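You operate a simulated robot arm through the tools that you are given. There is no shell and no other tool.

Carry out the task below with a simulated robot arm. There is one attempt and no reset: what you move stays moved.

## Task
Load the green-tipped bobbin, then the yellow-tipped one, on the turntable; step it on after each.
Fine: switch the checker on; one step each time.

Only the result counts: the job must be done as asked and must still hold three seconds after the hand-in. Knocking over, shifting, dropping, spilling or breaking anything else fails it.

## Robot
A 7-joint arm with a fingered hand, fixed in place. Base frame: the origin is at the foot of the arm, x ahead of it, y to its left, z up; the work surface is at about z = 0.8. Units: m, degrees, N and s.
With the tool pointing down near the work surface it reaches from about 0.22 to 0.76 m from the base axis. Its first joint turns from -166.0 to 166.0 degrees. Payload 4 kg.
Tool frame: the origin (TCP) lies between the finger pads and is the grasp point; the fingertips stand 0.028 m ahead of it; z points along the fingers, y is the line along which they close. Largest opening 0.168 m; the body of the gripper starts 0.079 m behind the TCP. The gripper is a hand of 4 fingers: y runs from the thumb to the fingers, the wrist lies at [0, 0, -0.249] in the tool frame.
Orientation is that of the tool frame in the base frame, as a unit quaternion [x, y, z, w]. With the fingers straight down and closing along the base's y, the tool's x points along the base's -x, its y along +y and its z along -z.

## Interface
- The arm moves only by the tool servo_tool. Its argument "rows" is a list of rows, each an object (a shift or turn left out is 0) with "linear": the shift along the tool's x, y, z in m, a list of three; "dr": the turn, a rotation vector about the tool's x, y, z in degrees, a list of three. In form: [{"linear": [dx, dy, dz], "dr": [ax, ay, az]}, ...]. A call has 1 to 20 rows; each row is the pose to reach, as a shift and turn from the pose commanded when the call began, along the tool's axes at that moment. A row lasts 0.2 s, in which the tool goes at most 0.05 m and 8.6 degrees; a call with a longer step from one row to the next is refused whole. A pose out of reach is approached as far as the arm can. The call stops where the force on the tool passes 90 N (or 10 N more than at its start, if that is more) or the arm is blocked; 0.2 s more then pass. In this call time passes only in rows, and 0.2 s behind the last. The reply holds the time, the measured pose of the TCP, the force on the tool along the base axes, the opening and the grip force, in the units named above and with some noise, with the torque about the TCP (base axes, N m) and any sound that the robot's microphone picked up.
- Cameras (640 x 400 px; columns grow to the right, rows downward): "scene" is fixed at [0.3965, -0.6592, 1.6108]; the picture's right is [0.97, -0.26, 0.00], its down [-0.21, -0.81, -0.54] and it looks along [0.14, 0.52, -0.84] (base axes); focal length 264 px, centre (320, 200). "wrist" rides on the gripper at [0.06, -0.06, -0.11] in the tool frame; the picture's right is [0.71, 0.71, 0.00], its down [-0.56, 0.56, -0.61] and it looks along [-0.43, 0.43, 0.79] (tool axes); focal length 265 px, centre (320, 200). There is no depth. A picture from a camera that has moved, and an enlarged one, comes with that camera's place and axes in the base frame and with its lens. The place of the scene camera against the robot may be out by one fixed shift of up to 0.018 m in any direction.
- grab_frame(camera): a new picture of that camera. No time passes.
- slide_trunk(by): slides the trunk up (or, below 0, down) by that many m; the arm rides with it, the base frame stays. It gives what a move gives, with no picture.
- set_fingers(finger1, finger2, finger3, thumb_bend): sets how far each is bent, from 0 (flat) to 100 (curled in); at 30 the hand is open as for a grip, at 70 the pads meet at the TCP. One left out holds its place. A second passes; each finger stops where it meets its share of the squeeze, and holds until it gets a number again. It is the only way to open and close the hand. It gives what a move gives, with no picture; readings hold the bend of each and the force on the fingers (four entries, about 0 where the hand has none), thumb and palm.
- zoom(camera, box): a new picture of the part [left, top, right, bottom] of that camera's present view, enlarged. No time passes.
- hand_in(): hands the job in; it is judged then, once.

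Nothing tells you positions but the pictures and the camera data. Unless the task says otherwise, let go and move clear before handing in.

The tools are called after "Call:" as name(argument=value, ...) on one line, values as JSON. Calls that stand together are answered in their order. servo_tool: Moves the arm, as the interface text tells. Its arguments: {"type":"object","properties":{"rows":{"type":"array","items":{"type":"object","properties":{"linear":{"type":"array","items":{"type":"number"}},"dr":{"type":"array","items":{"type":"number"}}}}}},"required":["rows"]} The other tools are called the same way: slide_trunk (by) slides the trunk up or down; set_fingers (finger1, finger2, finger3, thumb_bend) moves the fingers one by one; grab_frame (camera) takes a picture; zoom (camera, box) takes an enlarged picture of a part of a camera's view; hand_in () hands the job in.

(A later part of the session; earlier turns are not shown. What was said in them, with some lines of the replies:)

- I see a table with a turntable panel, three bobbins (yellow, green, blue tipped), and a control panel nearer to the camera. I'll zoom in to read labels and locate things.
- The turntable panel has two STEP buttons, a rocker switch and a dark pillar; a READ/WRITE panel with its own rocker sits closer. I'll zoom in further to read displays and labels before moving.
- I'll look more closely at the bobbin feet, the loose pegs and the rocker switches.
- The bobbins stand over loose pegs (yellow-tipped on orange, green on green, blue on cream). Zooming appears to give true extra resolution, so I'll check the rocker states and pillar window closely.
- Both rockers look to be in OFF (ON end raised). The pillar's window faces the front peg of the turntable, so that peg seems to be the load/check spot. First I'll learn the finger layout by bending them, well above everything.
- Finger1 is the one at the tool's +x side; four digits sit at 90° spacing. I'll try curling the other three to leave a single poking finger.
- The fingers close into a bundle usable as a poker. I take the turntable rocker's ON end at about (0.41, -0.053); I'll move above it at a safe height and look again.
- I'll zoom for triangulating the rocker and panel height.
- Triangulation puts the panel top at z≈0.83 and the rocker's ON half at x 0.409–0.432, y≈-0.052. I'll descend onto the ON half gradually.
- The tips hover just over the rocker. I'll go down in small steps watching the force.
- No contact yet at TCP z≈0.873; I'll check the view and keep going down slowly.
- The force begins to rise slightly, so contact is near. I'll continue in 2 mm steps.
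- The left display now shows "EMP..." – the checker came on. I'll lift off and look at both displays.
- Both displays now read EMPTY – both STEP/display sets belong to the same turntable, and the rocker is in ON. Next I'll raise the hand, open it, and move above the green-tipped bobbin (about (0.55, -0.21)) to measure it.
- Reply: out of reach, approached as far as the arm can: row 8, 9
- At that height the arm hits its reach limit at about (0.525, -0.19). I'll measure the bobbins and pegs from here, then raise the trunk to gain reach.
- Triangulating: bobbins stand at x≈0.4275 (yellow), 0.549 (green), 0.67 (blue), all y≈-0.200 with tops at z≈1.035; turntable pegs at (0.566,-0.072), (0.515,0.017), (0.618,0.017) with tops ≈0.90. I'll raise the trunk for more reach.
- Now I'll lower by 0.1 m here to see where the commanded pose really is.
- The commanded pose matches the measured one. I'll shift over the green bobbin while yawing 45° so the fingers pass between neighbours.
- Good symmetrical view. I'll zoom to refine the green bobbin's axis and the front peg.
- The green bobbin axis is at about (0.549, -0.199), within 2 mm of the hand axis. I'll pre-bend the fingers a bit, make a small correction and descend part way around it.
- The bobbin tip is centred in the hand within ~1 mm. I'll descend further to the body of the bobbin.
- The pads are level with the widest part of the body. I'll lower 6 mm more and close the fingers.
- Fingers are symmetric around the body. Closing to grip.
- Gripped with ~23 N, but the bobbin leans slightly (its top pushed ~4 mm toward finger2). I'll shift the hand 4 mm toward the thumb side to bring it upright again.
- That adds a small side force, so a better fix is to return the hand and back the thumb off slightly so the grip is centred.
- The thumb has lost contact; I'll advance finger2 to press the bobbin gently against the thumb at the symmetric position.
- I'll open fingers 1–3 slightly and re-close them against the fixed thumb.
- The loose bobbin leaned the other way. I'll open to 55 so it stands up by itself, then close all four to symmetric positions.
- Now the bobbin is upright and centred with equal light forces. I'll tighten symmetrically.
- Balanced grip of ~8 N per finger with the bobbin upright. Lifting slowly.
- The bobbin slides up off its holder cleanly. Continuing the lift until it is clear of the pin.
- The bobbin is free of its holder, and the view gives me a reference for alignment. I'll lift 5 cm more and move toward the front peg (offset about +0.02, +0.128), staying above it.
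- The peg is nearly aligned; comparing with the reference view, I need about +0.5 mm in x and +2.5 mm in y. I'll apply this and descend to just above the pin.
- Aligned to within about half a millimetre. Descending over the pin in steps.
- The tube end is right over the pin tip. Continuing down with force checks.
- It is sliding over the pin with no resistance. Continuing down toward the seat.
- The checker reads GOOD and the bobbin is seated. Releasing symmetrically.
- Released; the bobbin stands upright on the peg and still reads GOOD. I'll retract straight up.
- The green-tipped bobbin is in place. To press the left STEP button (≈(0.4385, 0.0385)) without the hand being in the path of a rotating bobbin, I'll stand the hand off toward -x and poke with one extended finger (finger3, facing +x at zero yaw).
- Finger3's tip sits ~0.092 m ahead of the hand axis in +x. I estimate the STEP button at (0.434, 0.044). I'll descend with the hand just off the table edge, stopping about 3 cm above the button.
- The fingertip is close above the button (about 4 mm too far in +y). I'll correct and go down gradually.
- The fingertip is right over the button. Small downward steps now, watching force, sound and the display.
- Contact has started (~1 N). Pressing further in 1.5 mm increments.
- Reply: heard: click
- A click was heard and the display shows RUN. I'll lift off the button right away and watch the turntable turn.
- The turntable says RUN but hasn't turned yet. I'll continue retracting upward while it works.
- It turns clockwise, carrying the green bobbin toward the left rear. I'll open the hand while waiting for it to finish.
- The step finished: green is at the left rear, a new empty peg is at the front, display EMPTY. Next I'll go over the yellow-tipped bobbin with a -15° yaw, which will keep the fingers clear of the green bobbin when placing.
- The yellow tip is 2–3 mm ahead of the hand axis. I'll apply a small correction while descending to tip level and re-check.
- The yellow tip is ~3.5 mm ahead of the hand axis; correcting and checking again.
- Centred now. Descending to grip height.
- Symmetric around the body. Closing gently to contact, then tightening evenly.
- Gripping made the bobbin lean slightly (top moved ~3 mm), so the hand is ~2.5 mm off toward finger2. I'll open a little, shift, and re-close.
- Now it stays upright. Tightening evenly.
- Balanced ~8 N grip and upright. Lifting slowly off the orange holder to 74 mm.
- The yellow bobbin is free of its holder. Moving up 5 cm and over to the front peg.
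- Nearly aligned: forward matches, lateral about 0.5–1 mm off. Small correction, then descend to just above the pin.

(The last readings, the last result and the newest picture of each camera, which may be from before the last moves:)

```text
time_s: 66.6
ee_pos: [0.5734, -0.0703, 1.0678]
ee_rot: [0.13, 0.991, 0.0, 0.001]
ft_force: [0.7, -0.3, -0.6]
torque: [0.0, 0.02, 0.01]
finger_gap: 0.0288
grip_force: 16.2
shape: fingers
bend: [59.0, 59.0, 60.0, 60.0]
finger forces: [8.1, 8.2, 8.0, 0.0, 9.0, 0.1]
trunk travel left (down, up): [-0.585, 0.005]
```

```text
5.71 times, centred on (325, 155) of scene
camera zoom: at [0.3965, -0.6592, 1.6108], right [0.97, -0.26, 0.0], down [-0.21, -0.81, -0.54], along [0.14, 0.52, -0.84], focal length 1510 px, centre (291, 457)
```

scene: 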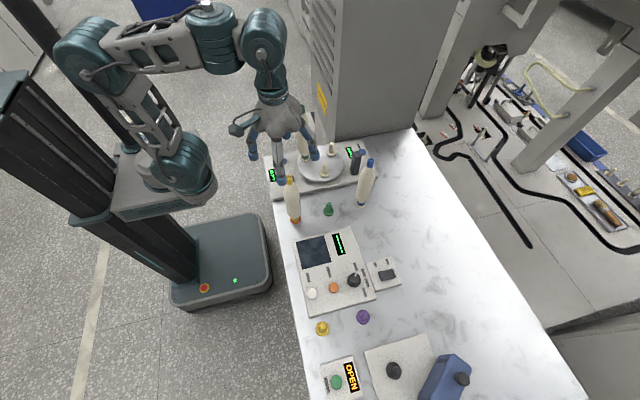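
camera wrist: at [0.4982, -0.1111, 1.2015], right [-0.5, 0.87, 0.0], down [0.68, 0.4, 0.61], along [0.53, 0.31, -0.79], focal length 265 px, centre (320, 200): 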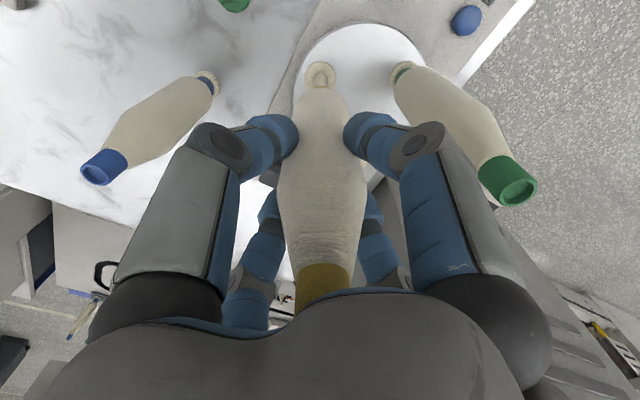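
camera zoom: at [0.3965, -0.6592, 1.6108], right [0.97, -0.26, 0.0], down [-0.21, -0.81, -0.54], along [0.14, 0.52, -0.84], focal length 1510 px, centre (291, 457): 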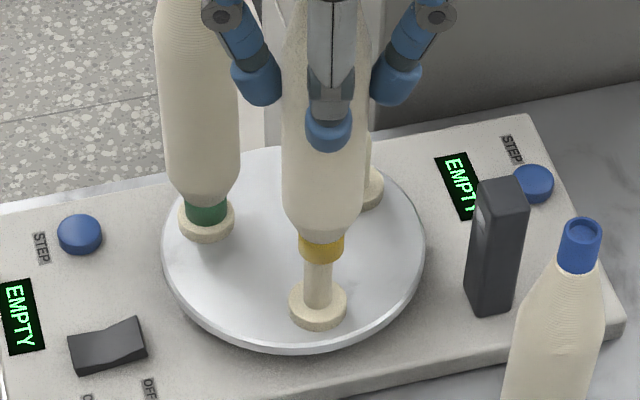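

I'll take finer zooms to verify the tube end is over the pin.

Call:
zoom(camera="scene", box=[310, 155, 342, 180])

Call:
zoom(camera="wrist", box=[300, 55, 345, 95])

```text
16.00 times, centred on (326, 168) of scene
camera zoom: at [0.3965, -0.6592, 1.6108], right [0.97, -0.26, 0.0], down [-0.21, -0.81, -0.54], along [0.14, 0.52, -0.84], focal length 4228 px, centre (224, 720)
```

zoom: 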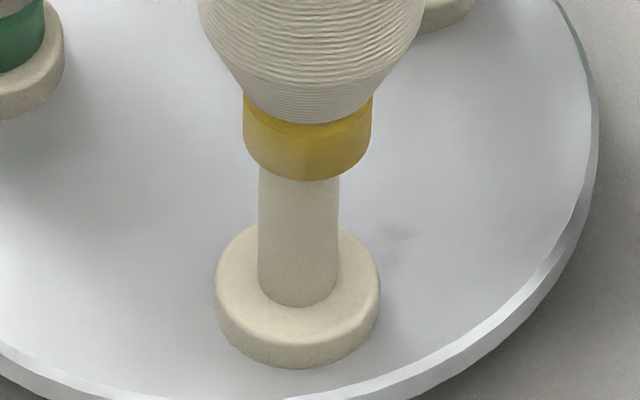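

```text
10.00 times, centred on (322, 75) of wrist
camera zoom: at [0.4984, -0.1126, 1.1769], right [-0.5, 0.87, 0.0], down [0.68, 0.4, 0.61], along [0.53, 0.31, -0.79], focal length 2654 px, centre (295, 1450)
```

zoom: 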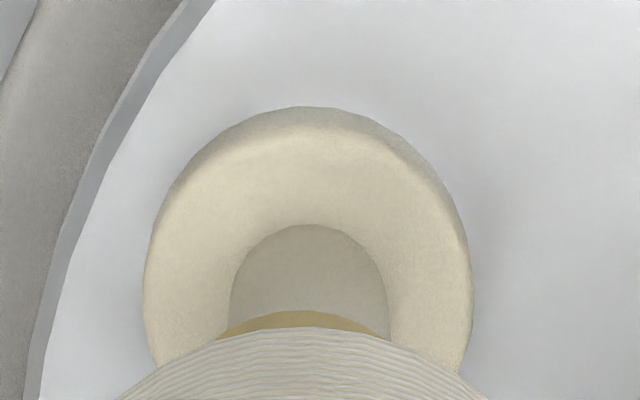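

The tube end is ~2 mm too far in +x relative to the pin axis. Correcting and re-checking.

Call:
servo_tool(rows=[{"linear": [0.0018, -0.001, 0]}])

Call:
zoom(camera="scene", box=[310, 155, 342, 180])

Call:
zoom(camera="wrist", box=[300, 55, 345, 95])

```text
time_s: 67.0
ee_pos: [0.5697, -0.0716, 1.0672]
ee_rot: [0.131, 0.991, -0.001, 0.0]
ft_force: [1.2, 0.3, -1.2]
torque: [-0.01, 0.0, -0.01]
finger_gap: 0.029
grip_force: 16.5
shape: fingers
bend: [59.0, 59.0, 60.0, 60.0]
finger forces: [8.1, 8.2, 7.9, 0.1, 9.1, 0.0]
trunk travel left (down, up): [-0.585, 0.005]
```

```text
16.00 times, centred on (326, 168) of scene
camera zoom: at [0.3965, -0.6592, 1.6108], right [0.97, -0.26, 0.0], down [-0.21, -0.81, -0.54], along [0.14, 0.52, -0.84], focal length 4228 px, centre (224, 720)
```

zoom: 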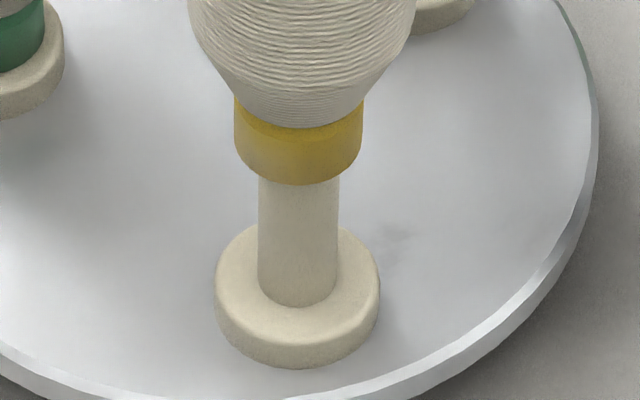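

```text
10.00 times, centred on (322, 75) of wrist
camera zoom: at [0.4962, -0.1133, 1.1769], right [-0.5, 0.87, 0.0], down [0.68, 0.4, 0.61], along [0.53, 0.31, -0.79], focal length 2654 px, centre (295, 1450)
```

zoom: 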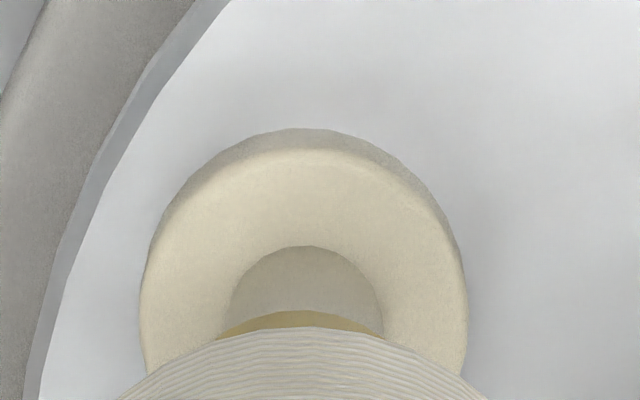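

The tube is now centred over the pin in both views. Descending carefully onto it.

Call:
servo_tool(rows=[{"linear": [0, 0, 0.005]}, {"linear": [0, 0, 0.01]}, {"linear": [0, 0, 0.015]}])

Call:
zoom(camera="scene", box=[310, 155, 342, 180])

```text
time_s: 67.8
ee_pos: [0.5701, -0.0697, 1.0524]
ee_rot: [0.13, 0.992, 0.0, 0.0]
ft_force: [0.0, -0.3, -1.1]
torque: [-0.02, 0.01, -0.03]
finger_gap: 0.0291
grip_force: 16.7
shape: fingers
bend: [59.0, 59.0, 60.0, 60.0]
finger forces: [8.1, 8.2, 8.2, 0.0, 9.0, 0.0]
trunk travel left (down, up): [-0.585, 0.005]
```

```text
16.00 times, centred on (326, 168) of scene
camera zoom: at [0.3965, -0.6592, 1.6108], right [0.97, -0.26, 0.0], down [-0.21, -0.81, -0.54], along [0.14, 0.52, -0.84], focal length 4228 px, centre (224, 720)
```

zoom: 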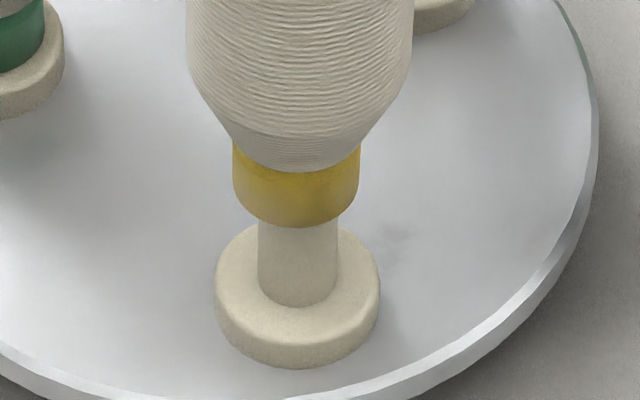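

No resistance; it has started over the pin. Continuing down.

Call:
servo_tool(rows=[{"linear": [0, 0, 0.005]}, {"linear": [0, 0, 0.01]}, {"linear": [0, 0, 0.015]}])

Call:
zoom(camera="scene", box=[310, 155, 342, 180])

```text
time_s: 68.6
ee_pos: [0.5711, -0.0698, 1.0382]
ee_rot: [0.13, 0.992, 0.001, 0.0]
ft_force: [0.7, 0.0, -2.0]
torque: [0.02, -0.04, -0.01]
finger_gap: 0.0288
grip_force: 16.7
shape: fingers
bend: [59.0, 59.0, 60.0, 60.0]
finger forces: [8.1, 8.2, 8.1, 0.0, 9.1, 0.1]
trunk travel left (down, up): [-0.585, 0.005]
```

```text
16.00 times, centred on (326, 168) of scene
camera zoom: at [0.3965, -0.6592, 1.6108], right [0.97, -0.26, 0.0], down [-0.21, -0.81, -0.54], along [0.14, 0.52, -0.84], focal length 4228 px, centre (224, 720)
```

zoom: 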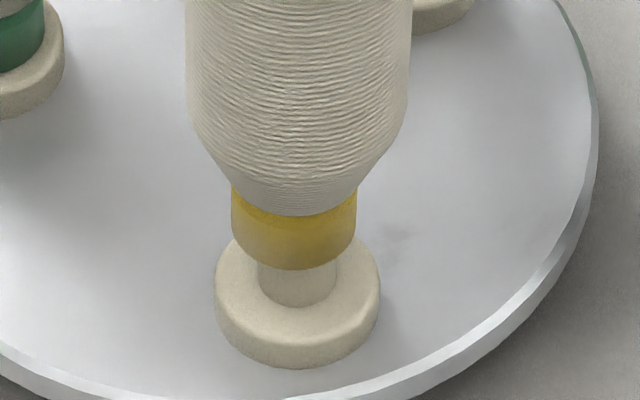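

Call:
servo_tool(rows=[{"linear": [0, 0, 0.006]}, {"linear": [0, 0, 0.012]}, {"linear": [0, 0, 0.018]}, {"linear": [0, 0, 0.021]}])

Call:
zoom(camera="scene", box=[290, 120, 360, 190])

```text
time_s: 69.6
ee_pos: [0.5703, -0.07, 1.0176]
ee_rot: [0.13, 0.991, -0.001, 0.001]
ft_force: [0.2, 0.3, 7.5]
torque: [0.01, -0.02, -0.02]
finger_gap: 0.0291
grip_force: 17.9
shape: fingers
bend: [59.0, 59.0, 60.0, 60.0]
finger forces: [8.6, 8.8, 8.6, 0.0, 9.6, 0.1]
trunk travel left (down, up): [-0.585, 0.005]
```

```text
5.71 times, centred on (325, 155) of scene
camera zoom: at [0.3965, -0.6592, 1.6108], right [0.97, -0.26, 0.0], down [-0.21, -0.81, -0.54], along [0.14, 0.52, -0.84], focal length 1510 px, centre (291, 457)
```

zoom: 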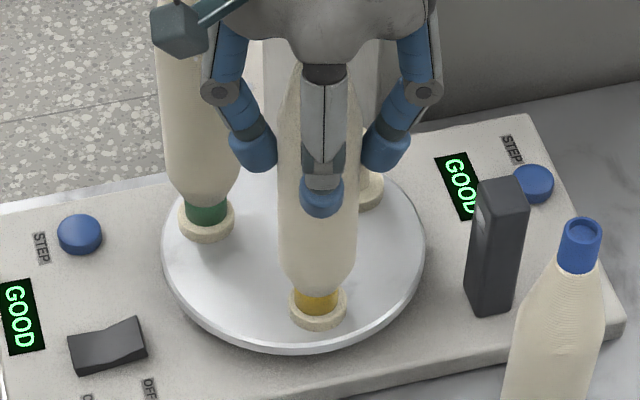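

GOOD is displayed and it is seated. Releasing with a modest opening to stay clear of the green bobbin, then rising.

Call:
set_fingers(finger1=54, finger2=54, finger3=54, thumb_bend=54)

Call:
set_fingers(finger1=48, finger2=48, finger3=48, thumb_bend=48)

Call:
grab_frame(camera="wrist")

Call:
zoom(camera="scene", box=[275, 80, 395, 200])

```text
time_s: 70.6
ee_pos: [0.57, -0.0693, 1.0165]
ee_rot: [0.13, 0.992, 0.0, 0.001]
ft_force: [0.6, -0.5, -0.2]
torque: [0.04, 0.0, -0.02]
finger_gap: 0.0445
grip_force: 0.1
shape: fingers
bend: [54.0, 54.0, 54.0, 54.0]
finger forces: [0.0, 0.0, 0.0, 0.0, 0.0, 0.1]
trunk travel left (down, up): [-0.585, 0.005]
```

```text
time_s: 71.6
ee_pos: [0.5698, -0.0698, 1.0163]
ee_rot: [0.13, 0.991, 0.001, 0.0]
ft_force: [-0.7, -0.7, -0.3]
torque: [0.0, 0.0, -0.02]
finger_gap: 0.0627
grip_force: 0.0
shape: fingers
bend: [48.0, 48.0, 48.0, 48.0]
finger forces: [0.0, 0.0, 0.1, 0.0, 0.0, 0.0]
trunk travel left (down, up): [-0.585, 0.005]
```

```text
taken
camera wrist: at [0.4954, -0.113, 1.1261], right [-0.5, 0.87, 0.0], down [0.68, 0.4, 0.61], along [0.53, 0.31, -0.79], focal length 265 px, centre (320, 200)
```

wrist: 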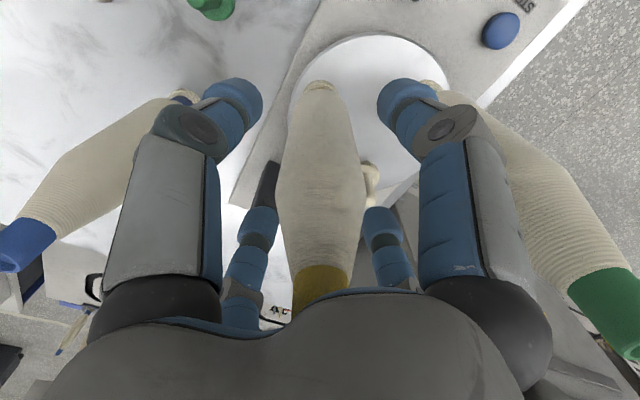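

```text
3.33 times, centred on (335, 140) of scene
camera zoom: at [0.3965, -0.6592, 1.6108], right [0.97, -0.26, 0.0], down [-0.21, -0.81, -0.54], along [0.14, 0.52, -0.84], focal length 881 px, centre (270, 400)
```

zoom: 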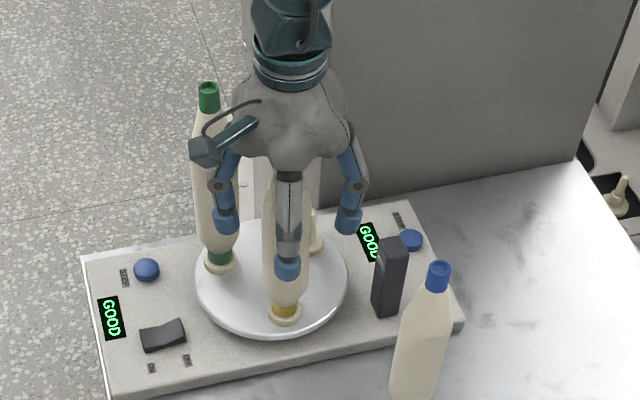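

The yellow-tipped bobbin stands on the peg, checker GOOD. Rising straight up and checking.

Call:
servo_tool(rows=[{"linear": [0, 0, -0.02]}, {"linear": [0, 0, -0.05]}, {"linear": [0, 0, -0.08]}, {"linear": [0, 0, -0.11]}, {"linear": [0, 0, -0.135]}])

Call:
zoom(camera="scene", box=[245, 80, 395, 200])

```text
time_s: 72.8
ee_pos: [0.5706, -0.0688, 1.1519]
ee_rot: [0.13, 0.992, -0.001, 0.0]
ft_force: [0.3, 1.1, 0.2]
torque: [-0.03, -0.02, -0.02]
finger_gap: 0.0631
grip_force: 0.2
shape: fingers
bend: [48.0, 48.0, 48.0, 48.0]
finger forces: [0.0, 0.0, 0.0, 0.0, 0.1, 0.0]
trunk travel left (down, up): [-0.585, 0.005]
```

```text
3.33 times, centred on (320, 140) of scene
camera zoom: at [0.3965, -0.6592, 1.6108], right [0.97, -0.26, 0.0], down [-0.21, -0.81, -0.54], along [0.14, 0.52, -0.84], focal length 881 px, centre (320, 400)
```

zoom: 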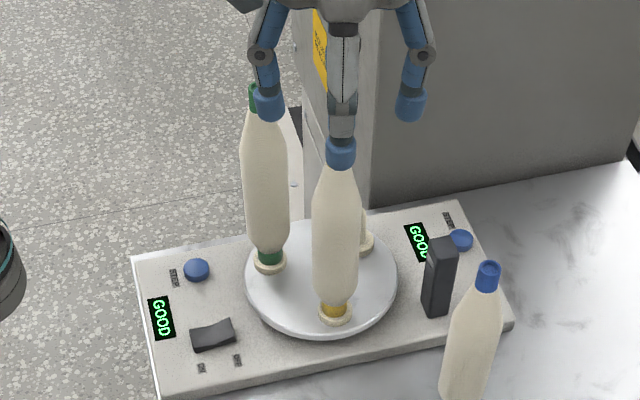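

Clear. Moving back to the STEP standoff at zero yaw, then extending finger3 again.

Call:
servo_tool(rows=[{"linear": [0.0357, 0.0069, 0], "dr": [0, 0, -2.14]}, {"linear": [0.0714, 0.0137, 0], "dr": [0, 0, -4.29]}, {"linear": [0.1071, 0.0206, 0], "dr": [0, 0, -6.43]}, {"linear": [0.1429, 0.0275, 0], "dr": [0, 0, -8.57]}, {"linear": [0.1786, 0.0344, 0], "dr": [0, 0, -10.71]}, {"linear": [0.2143, 0.0412, 0], "dr": [0, 0, -12.86]}, {"linear": [0.25, 0.0481, 0], "dr": [0, 0, -15]}])

Call:
set_fingers(finger1=75, finger2=75, finger3=30, thumb_bend=75)

Call:
grab_frame(camera="wrist")

Call:
grab_frame(camera="scene")

```text
time_s: 74.4
ee_pos: [0.3414, 0.0412, 1.1509]
ee_rot: [-0.001, 1.0, 0.0, 0.001]
ft_force: [-0.4, -0.1, -0.8]
torque: [-0.01, -0.02, -0.01]
finger_gap: 0.0632
grip_force: 0.1
shape: fingers
bend: [48.0, 48.0, 48.0, 48.0]
finger forces: [0.0, 0.0, 0.0, 0.0, 0.0, 0.0]
trunk travel left (down, up): [-0.585, 0.005]
```

```text
time_s: 75.4
ee_pos: [0.3405, 0.0394, 1.1516]
ee_rot: [0.0, 1.0, 0.0, 0.001]
ft_force: [0.3, -0.3, 0.6]
torque: [0.01, -0.02, -0.02]
finger_gap: 0.0
grip_force: 0.1
shape: fingers
bend: [72.0, 73.0, 30.0, 72.0]
finger forces: [0.0, 0.0, 0.1, 0.1, 0.1, 0.0]
trunk travel left (down, up): [-0.585, 0.005]
```

```text
taken
camera wrist: at [0.2801, -0.0198, 1.2613], right [-0.71, 0.71, 0.0], down [0.56, 0.56, 0.61], along [0.43, 0.43, -0.79], focal length 265 px, centre (320, 200)
```

wrist: 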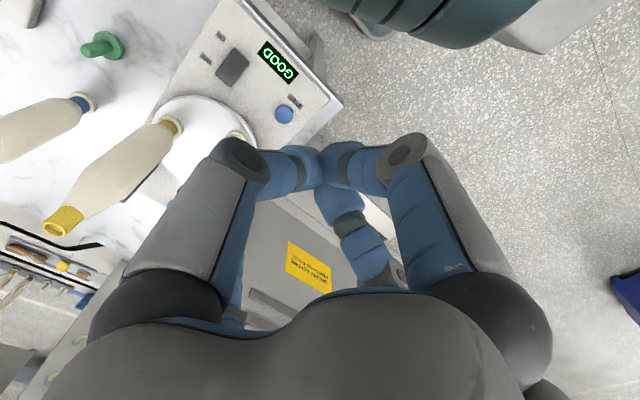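

```text
taken
```

scene: 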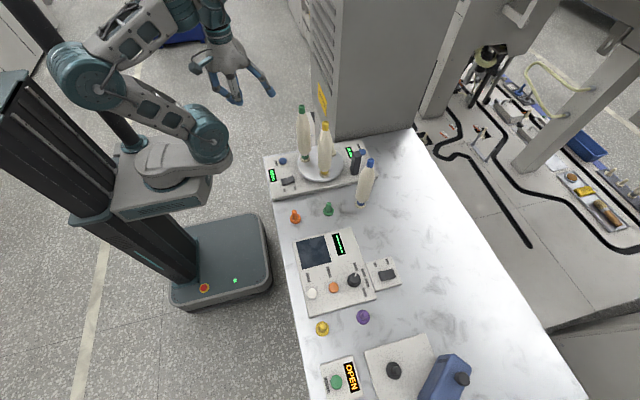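

I'm at the same standoff as before. Descending to just above the STEP button.

Call:
servo_tool(rows=[{"linear": [0, 0.0005, 0.03]}, {"linear": [0, 0.0005, 0.075]}, {"linear": [0, 0.0005, 0.12]}, {"linear": [0, 0.0005, 0.165]}, {"linear": [0, 0.0005, 0.21]}, {"linear": [0, 0.0005, 0.24]}, {"linear": [0, 0.0005, 0.26]}, {"linear": [0, 0.0005, 0.2725]}])

Call:
zoom(camera="scene", box=[255, 130, 315, 185])

```text
time_s: 77.2
ee_pos: [0.3414, 0.0426, 0.8785]
ee_rot: [0.001, 1.0, 0.0, -0.001]
ft_force: [-0.7, 0.5, -0.3]
torque: [0.01, -0.02, 0.04]
finger_gap: 0.0
grip_force: 0.0
shape: fingers
bend: [72.0, 73.0, 30.0, 72.0]
finger forces: [0.0, 0.0, 0.1, 0.1, 0.0, 0.0]
trunk travel left (down, up): [-0.585, 0.005]
```

```text
7.27 times, centred on (285, 158) of scene
camera zoom: at [0.3965, -0.6592, 1.6108], right [0.97, -0.26, 0.0], down [-0.21, -0.81, -0.54], along [0.14, 0.52, -0.84], focal length 1922 px, centre (574, 509)
```

zoom: 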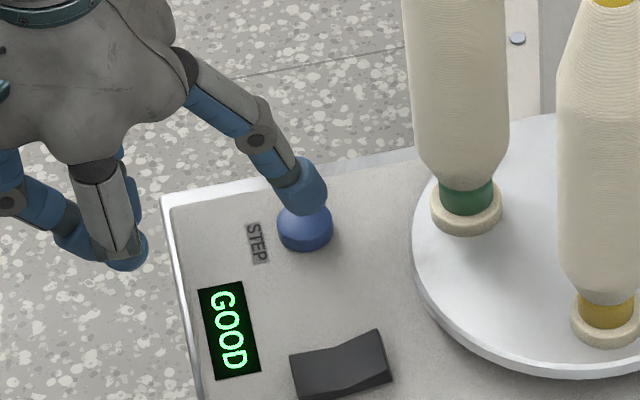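

Same geometry as the first press. Pressing down in small steps until the click.

Call:
servo_tool(rows=[{"linear": [0, 0, 0.004]}, {"linear": [0, 0, 0.008]}, {"linear": [0, 0, 0.012]}, {"linear": [0, 0, 0.016]}, {"linear": [0, 0, 0.018]}])

```text
time_s: 78.4
ee_pos: [0.3402, 0.0421, 0.8608]
ee_rot: [-0.001, 1.0, 0.0, 0.001]
ft_force: [-0.7, 0.1, 0.8]
torque: [-0.03, -0.06, 0.0]
finger_gap: 0.0002
grip_force: 0.3
shape: fingers
bend: [72.0, 73.0, 30.0, 72.0]
finger forces: [0.0, 0.1, 0.9, 0.1, 0.0, 0.0]
trunk travel left (down, up): [-0.585, 0.005]
```

Call:
servo_tool(rows=[{"linear": [0, 0, 0.0015]}, {"linear": [0, 0, 0.003]}])

Call:
zoom(camera="scene", box=[255, 110, 375, 200])

```text
time_s: 79.0
ee_pos: [0.3418, 0.0419, 0.8578]
ee_rot: [-0.001, 1.0, 0.0, 0.0]
ft_force: [0.7, -0.3, 3.0]
torque: [0.0, -0.22, 0.02]
finger_gap: 0.0
grip_force: 1.5
shape: fingers
bend: [72.0, 73.0, 30.0, 72.0]
finger forces: [0.1, 0.0, 2.5, 0.0, 0.0, 0.0]
trunk travel left (down, up): [-0.585, 0.005]
heard: click
```

```text
4.44 times, centred on (315, 155) of scene
camera zoom: at [0.3965, -0.6592, 1.6108], right [0.97, -0.26, 0.0], down [-0.21, -0.81, -0.54], along [0.14, 0.52, -0.84], focal length 1175 px, centre (342, 400)
```

zoom: 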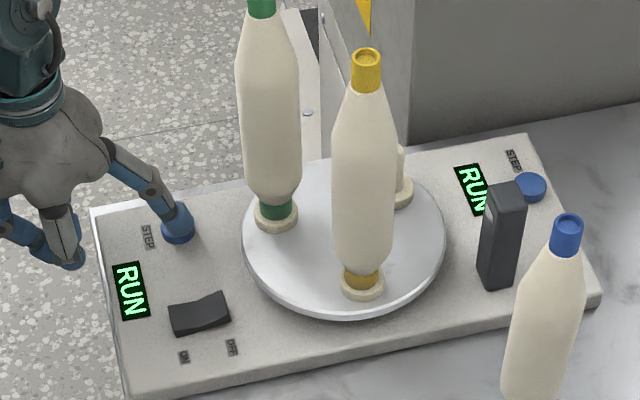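

Clicked and RUN is displayed. Lifting off the button and retreating upward while it turns.

Call:
servo_tool(rows=[{"linear": [0, 0, -0.01]}, {"linear": [0, 0, -0.03]}, {"linear": [0, 0, -0.06]}, {"linear": [0, 0, -0.1]}, {"linear": [0, 0, -0.14]}, {"linear": [0, 0, -0.18]}, {"linear": [0, 0, -0.22]}, {"linear": [0, 0, -0.26]}, {"linear": [0, 0, -0.29]}])

Call:
zoom(camera="scene", box=[255, 110, 375, 200])

Call:
set_fingers(finger1=30, finger2=30, finger3=30, thumb_bend=30)

Call:
zoom(camera="scene", box=[255, 110, 375, 200])

```text
time_s: 81.0
ee_pos: [0.3419, 0.0418, 1.1493]
ee_rot: [0.0, 1.0, -0.001, 0.0]
ft_force: [0.7, 0.2, -0.2]
torque: [-0.02, 0.0, 0.03]
finger_gap: 0.0
grip_force: 0.0
shape: fingers
bend: [72.0, 73.0, 30.0, 72.0]
finger forces: [0.0, 0.0, 0.0, 0.0, 0.1, 0.0]
trunk travel left (down, up): [-0.585, 0.005]
```

```text
4.44 times, centred on (315, 155) of scene
camera zoom: at [0.3965, -0.6592, 1.6108], right [0.97, -0.26, 0.0], down [-0.21, -0.81, -0.54], along [0.14, 0.52, -0.84], focal length 1175 px, centre (342, 400)
```

zoom: 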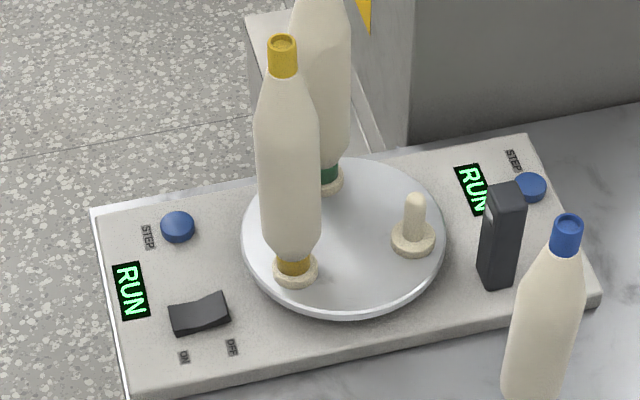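

```text
time_s: 82.0
ee_pos: [0.3423, 0.0408, 1.1485]
ee_rot: [0.0, 1.0, 0.001, 0.0]
ft_force: [0.1, 0.7, 0.1]
torque: [-0.01, 0.01, -0.01]
finger_gap: 0.1165
grip_force: 0.1
shape: fingers
bend: [30.0, 30.0, 30.0, 30.0]
finger forces: [0.1, 0.1, 0.1, 0.0, 0.0, 0.1]
trunk travel left (down, up): [-0.585, 0.005]
```

```text
4.44 times, centred on (315, 155) of scene
camera zoom: at [0.3965, -0.6592, 1.6108], right [0.97, -0.26, 0.0], down [-0.21, -0.81, -0.54], along [0.14, 0.52, -0.84], focal length 1175 px, centre (342, 400)
```

zoom: 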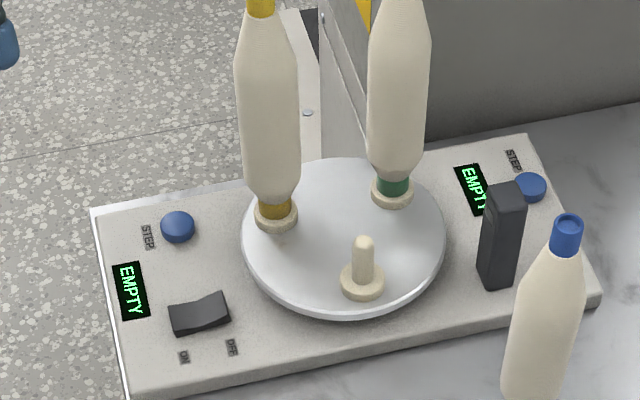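

The second step is complete: yellow at left rear, green at right rear, checker on (EMPTY at the front peg). One last overall look before handing in.

Call:
grab_frame(camera="scene")

Call:
zoom(camera="scene", box=[250, 90, 410, 230])

```text
taken
```

scene: 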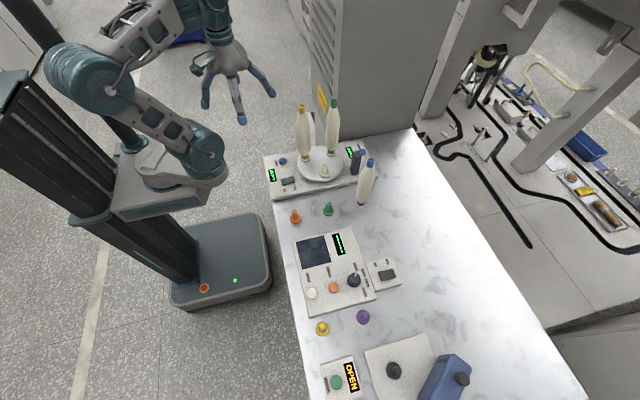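

```text
2.86 times, centred on (330, 160) of scene
camera zoom: at [0.3965, -0.6592, 1.6108], right [0.97, -0.26, 0.0], down [-0.21, -0.81, -0.54], along [0.14, 0.52, -0.84], focal length 755 px, centre (291, 314)
```

zoom: 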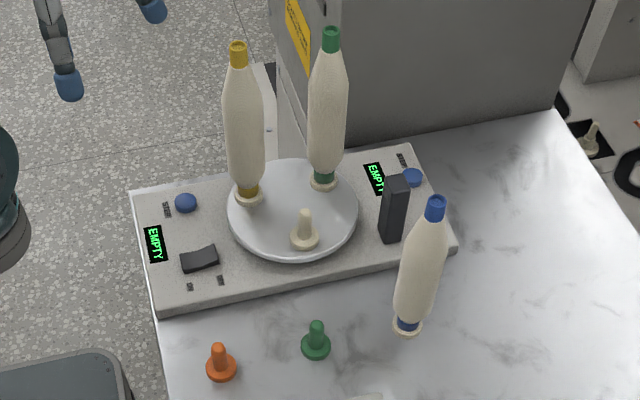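

Both bobbins stand on the turntable after one step each, the checker is on, and the holders and the blue-tipped bobbin look undisturbed. The hand is clear and open, so I'm handing in.

Call:
hand_in()

```text
The job is handed in.
```

The job is done and handed in. The green-tipped bobbin, then the yellow-tipped one, went onto the turntable, with one step after each.

- **Checker:** I switched it on first with the rocker on the turntable panel. It read GOOD for each bobbin when seated and before its step.
- **Steps:** I pressed the left STEP button once after each bobbin. Each press gave one click and one full turn to the next peg.
- **Final state:** yellow is at the left rear and green at the right rear. The front peg is empty, and both displays read EMPTY.
- **Everything else:** in the last picture the blue-tipped bobbin, both empty holders and the other panels looked undisturbed. The hand was open and clear before I handed in.

I raised the robot's trunk by 0.06 m to gain reach and left it there.
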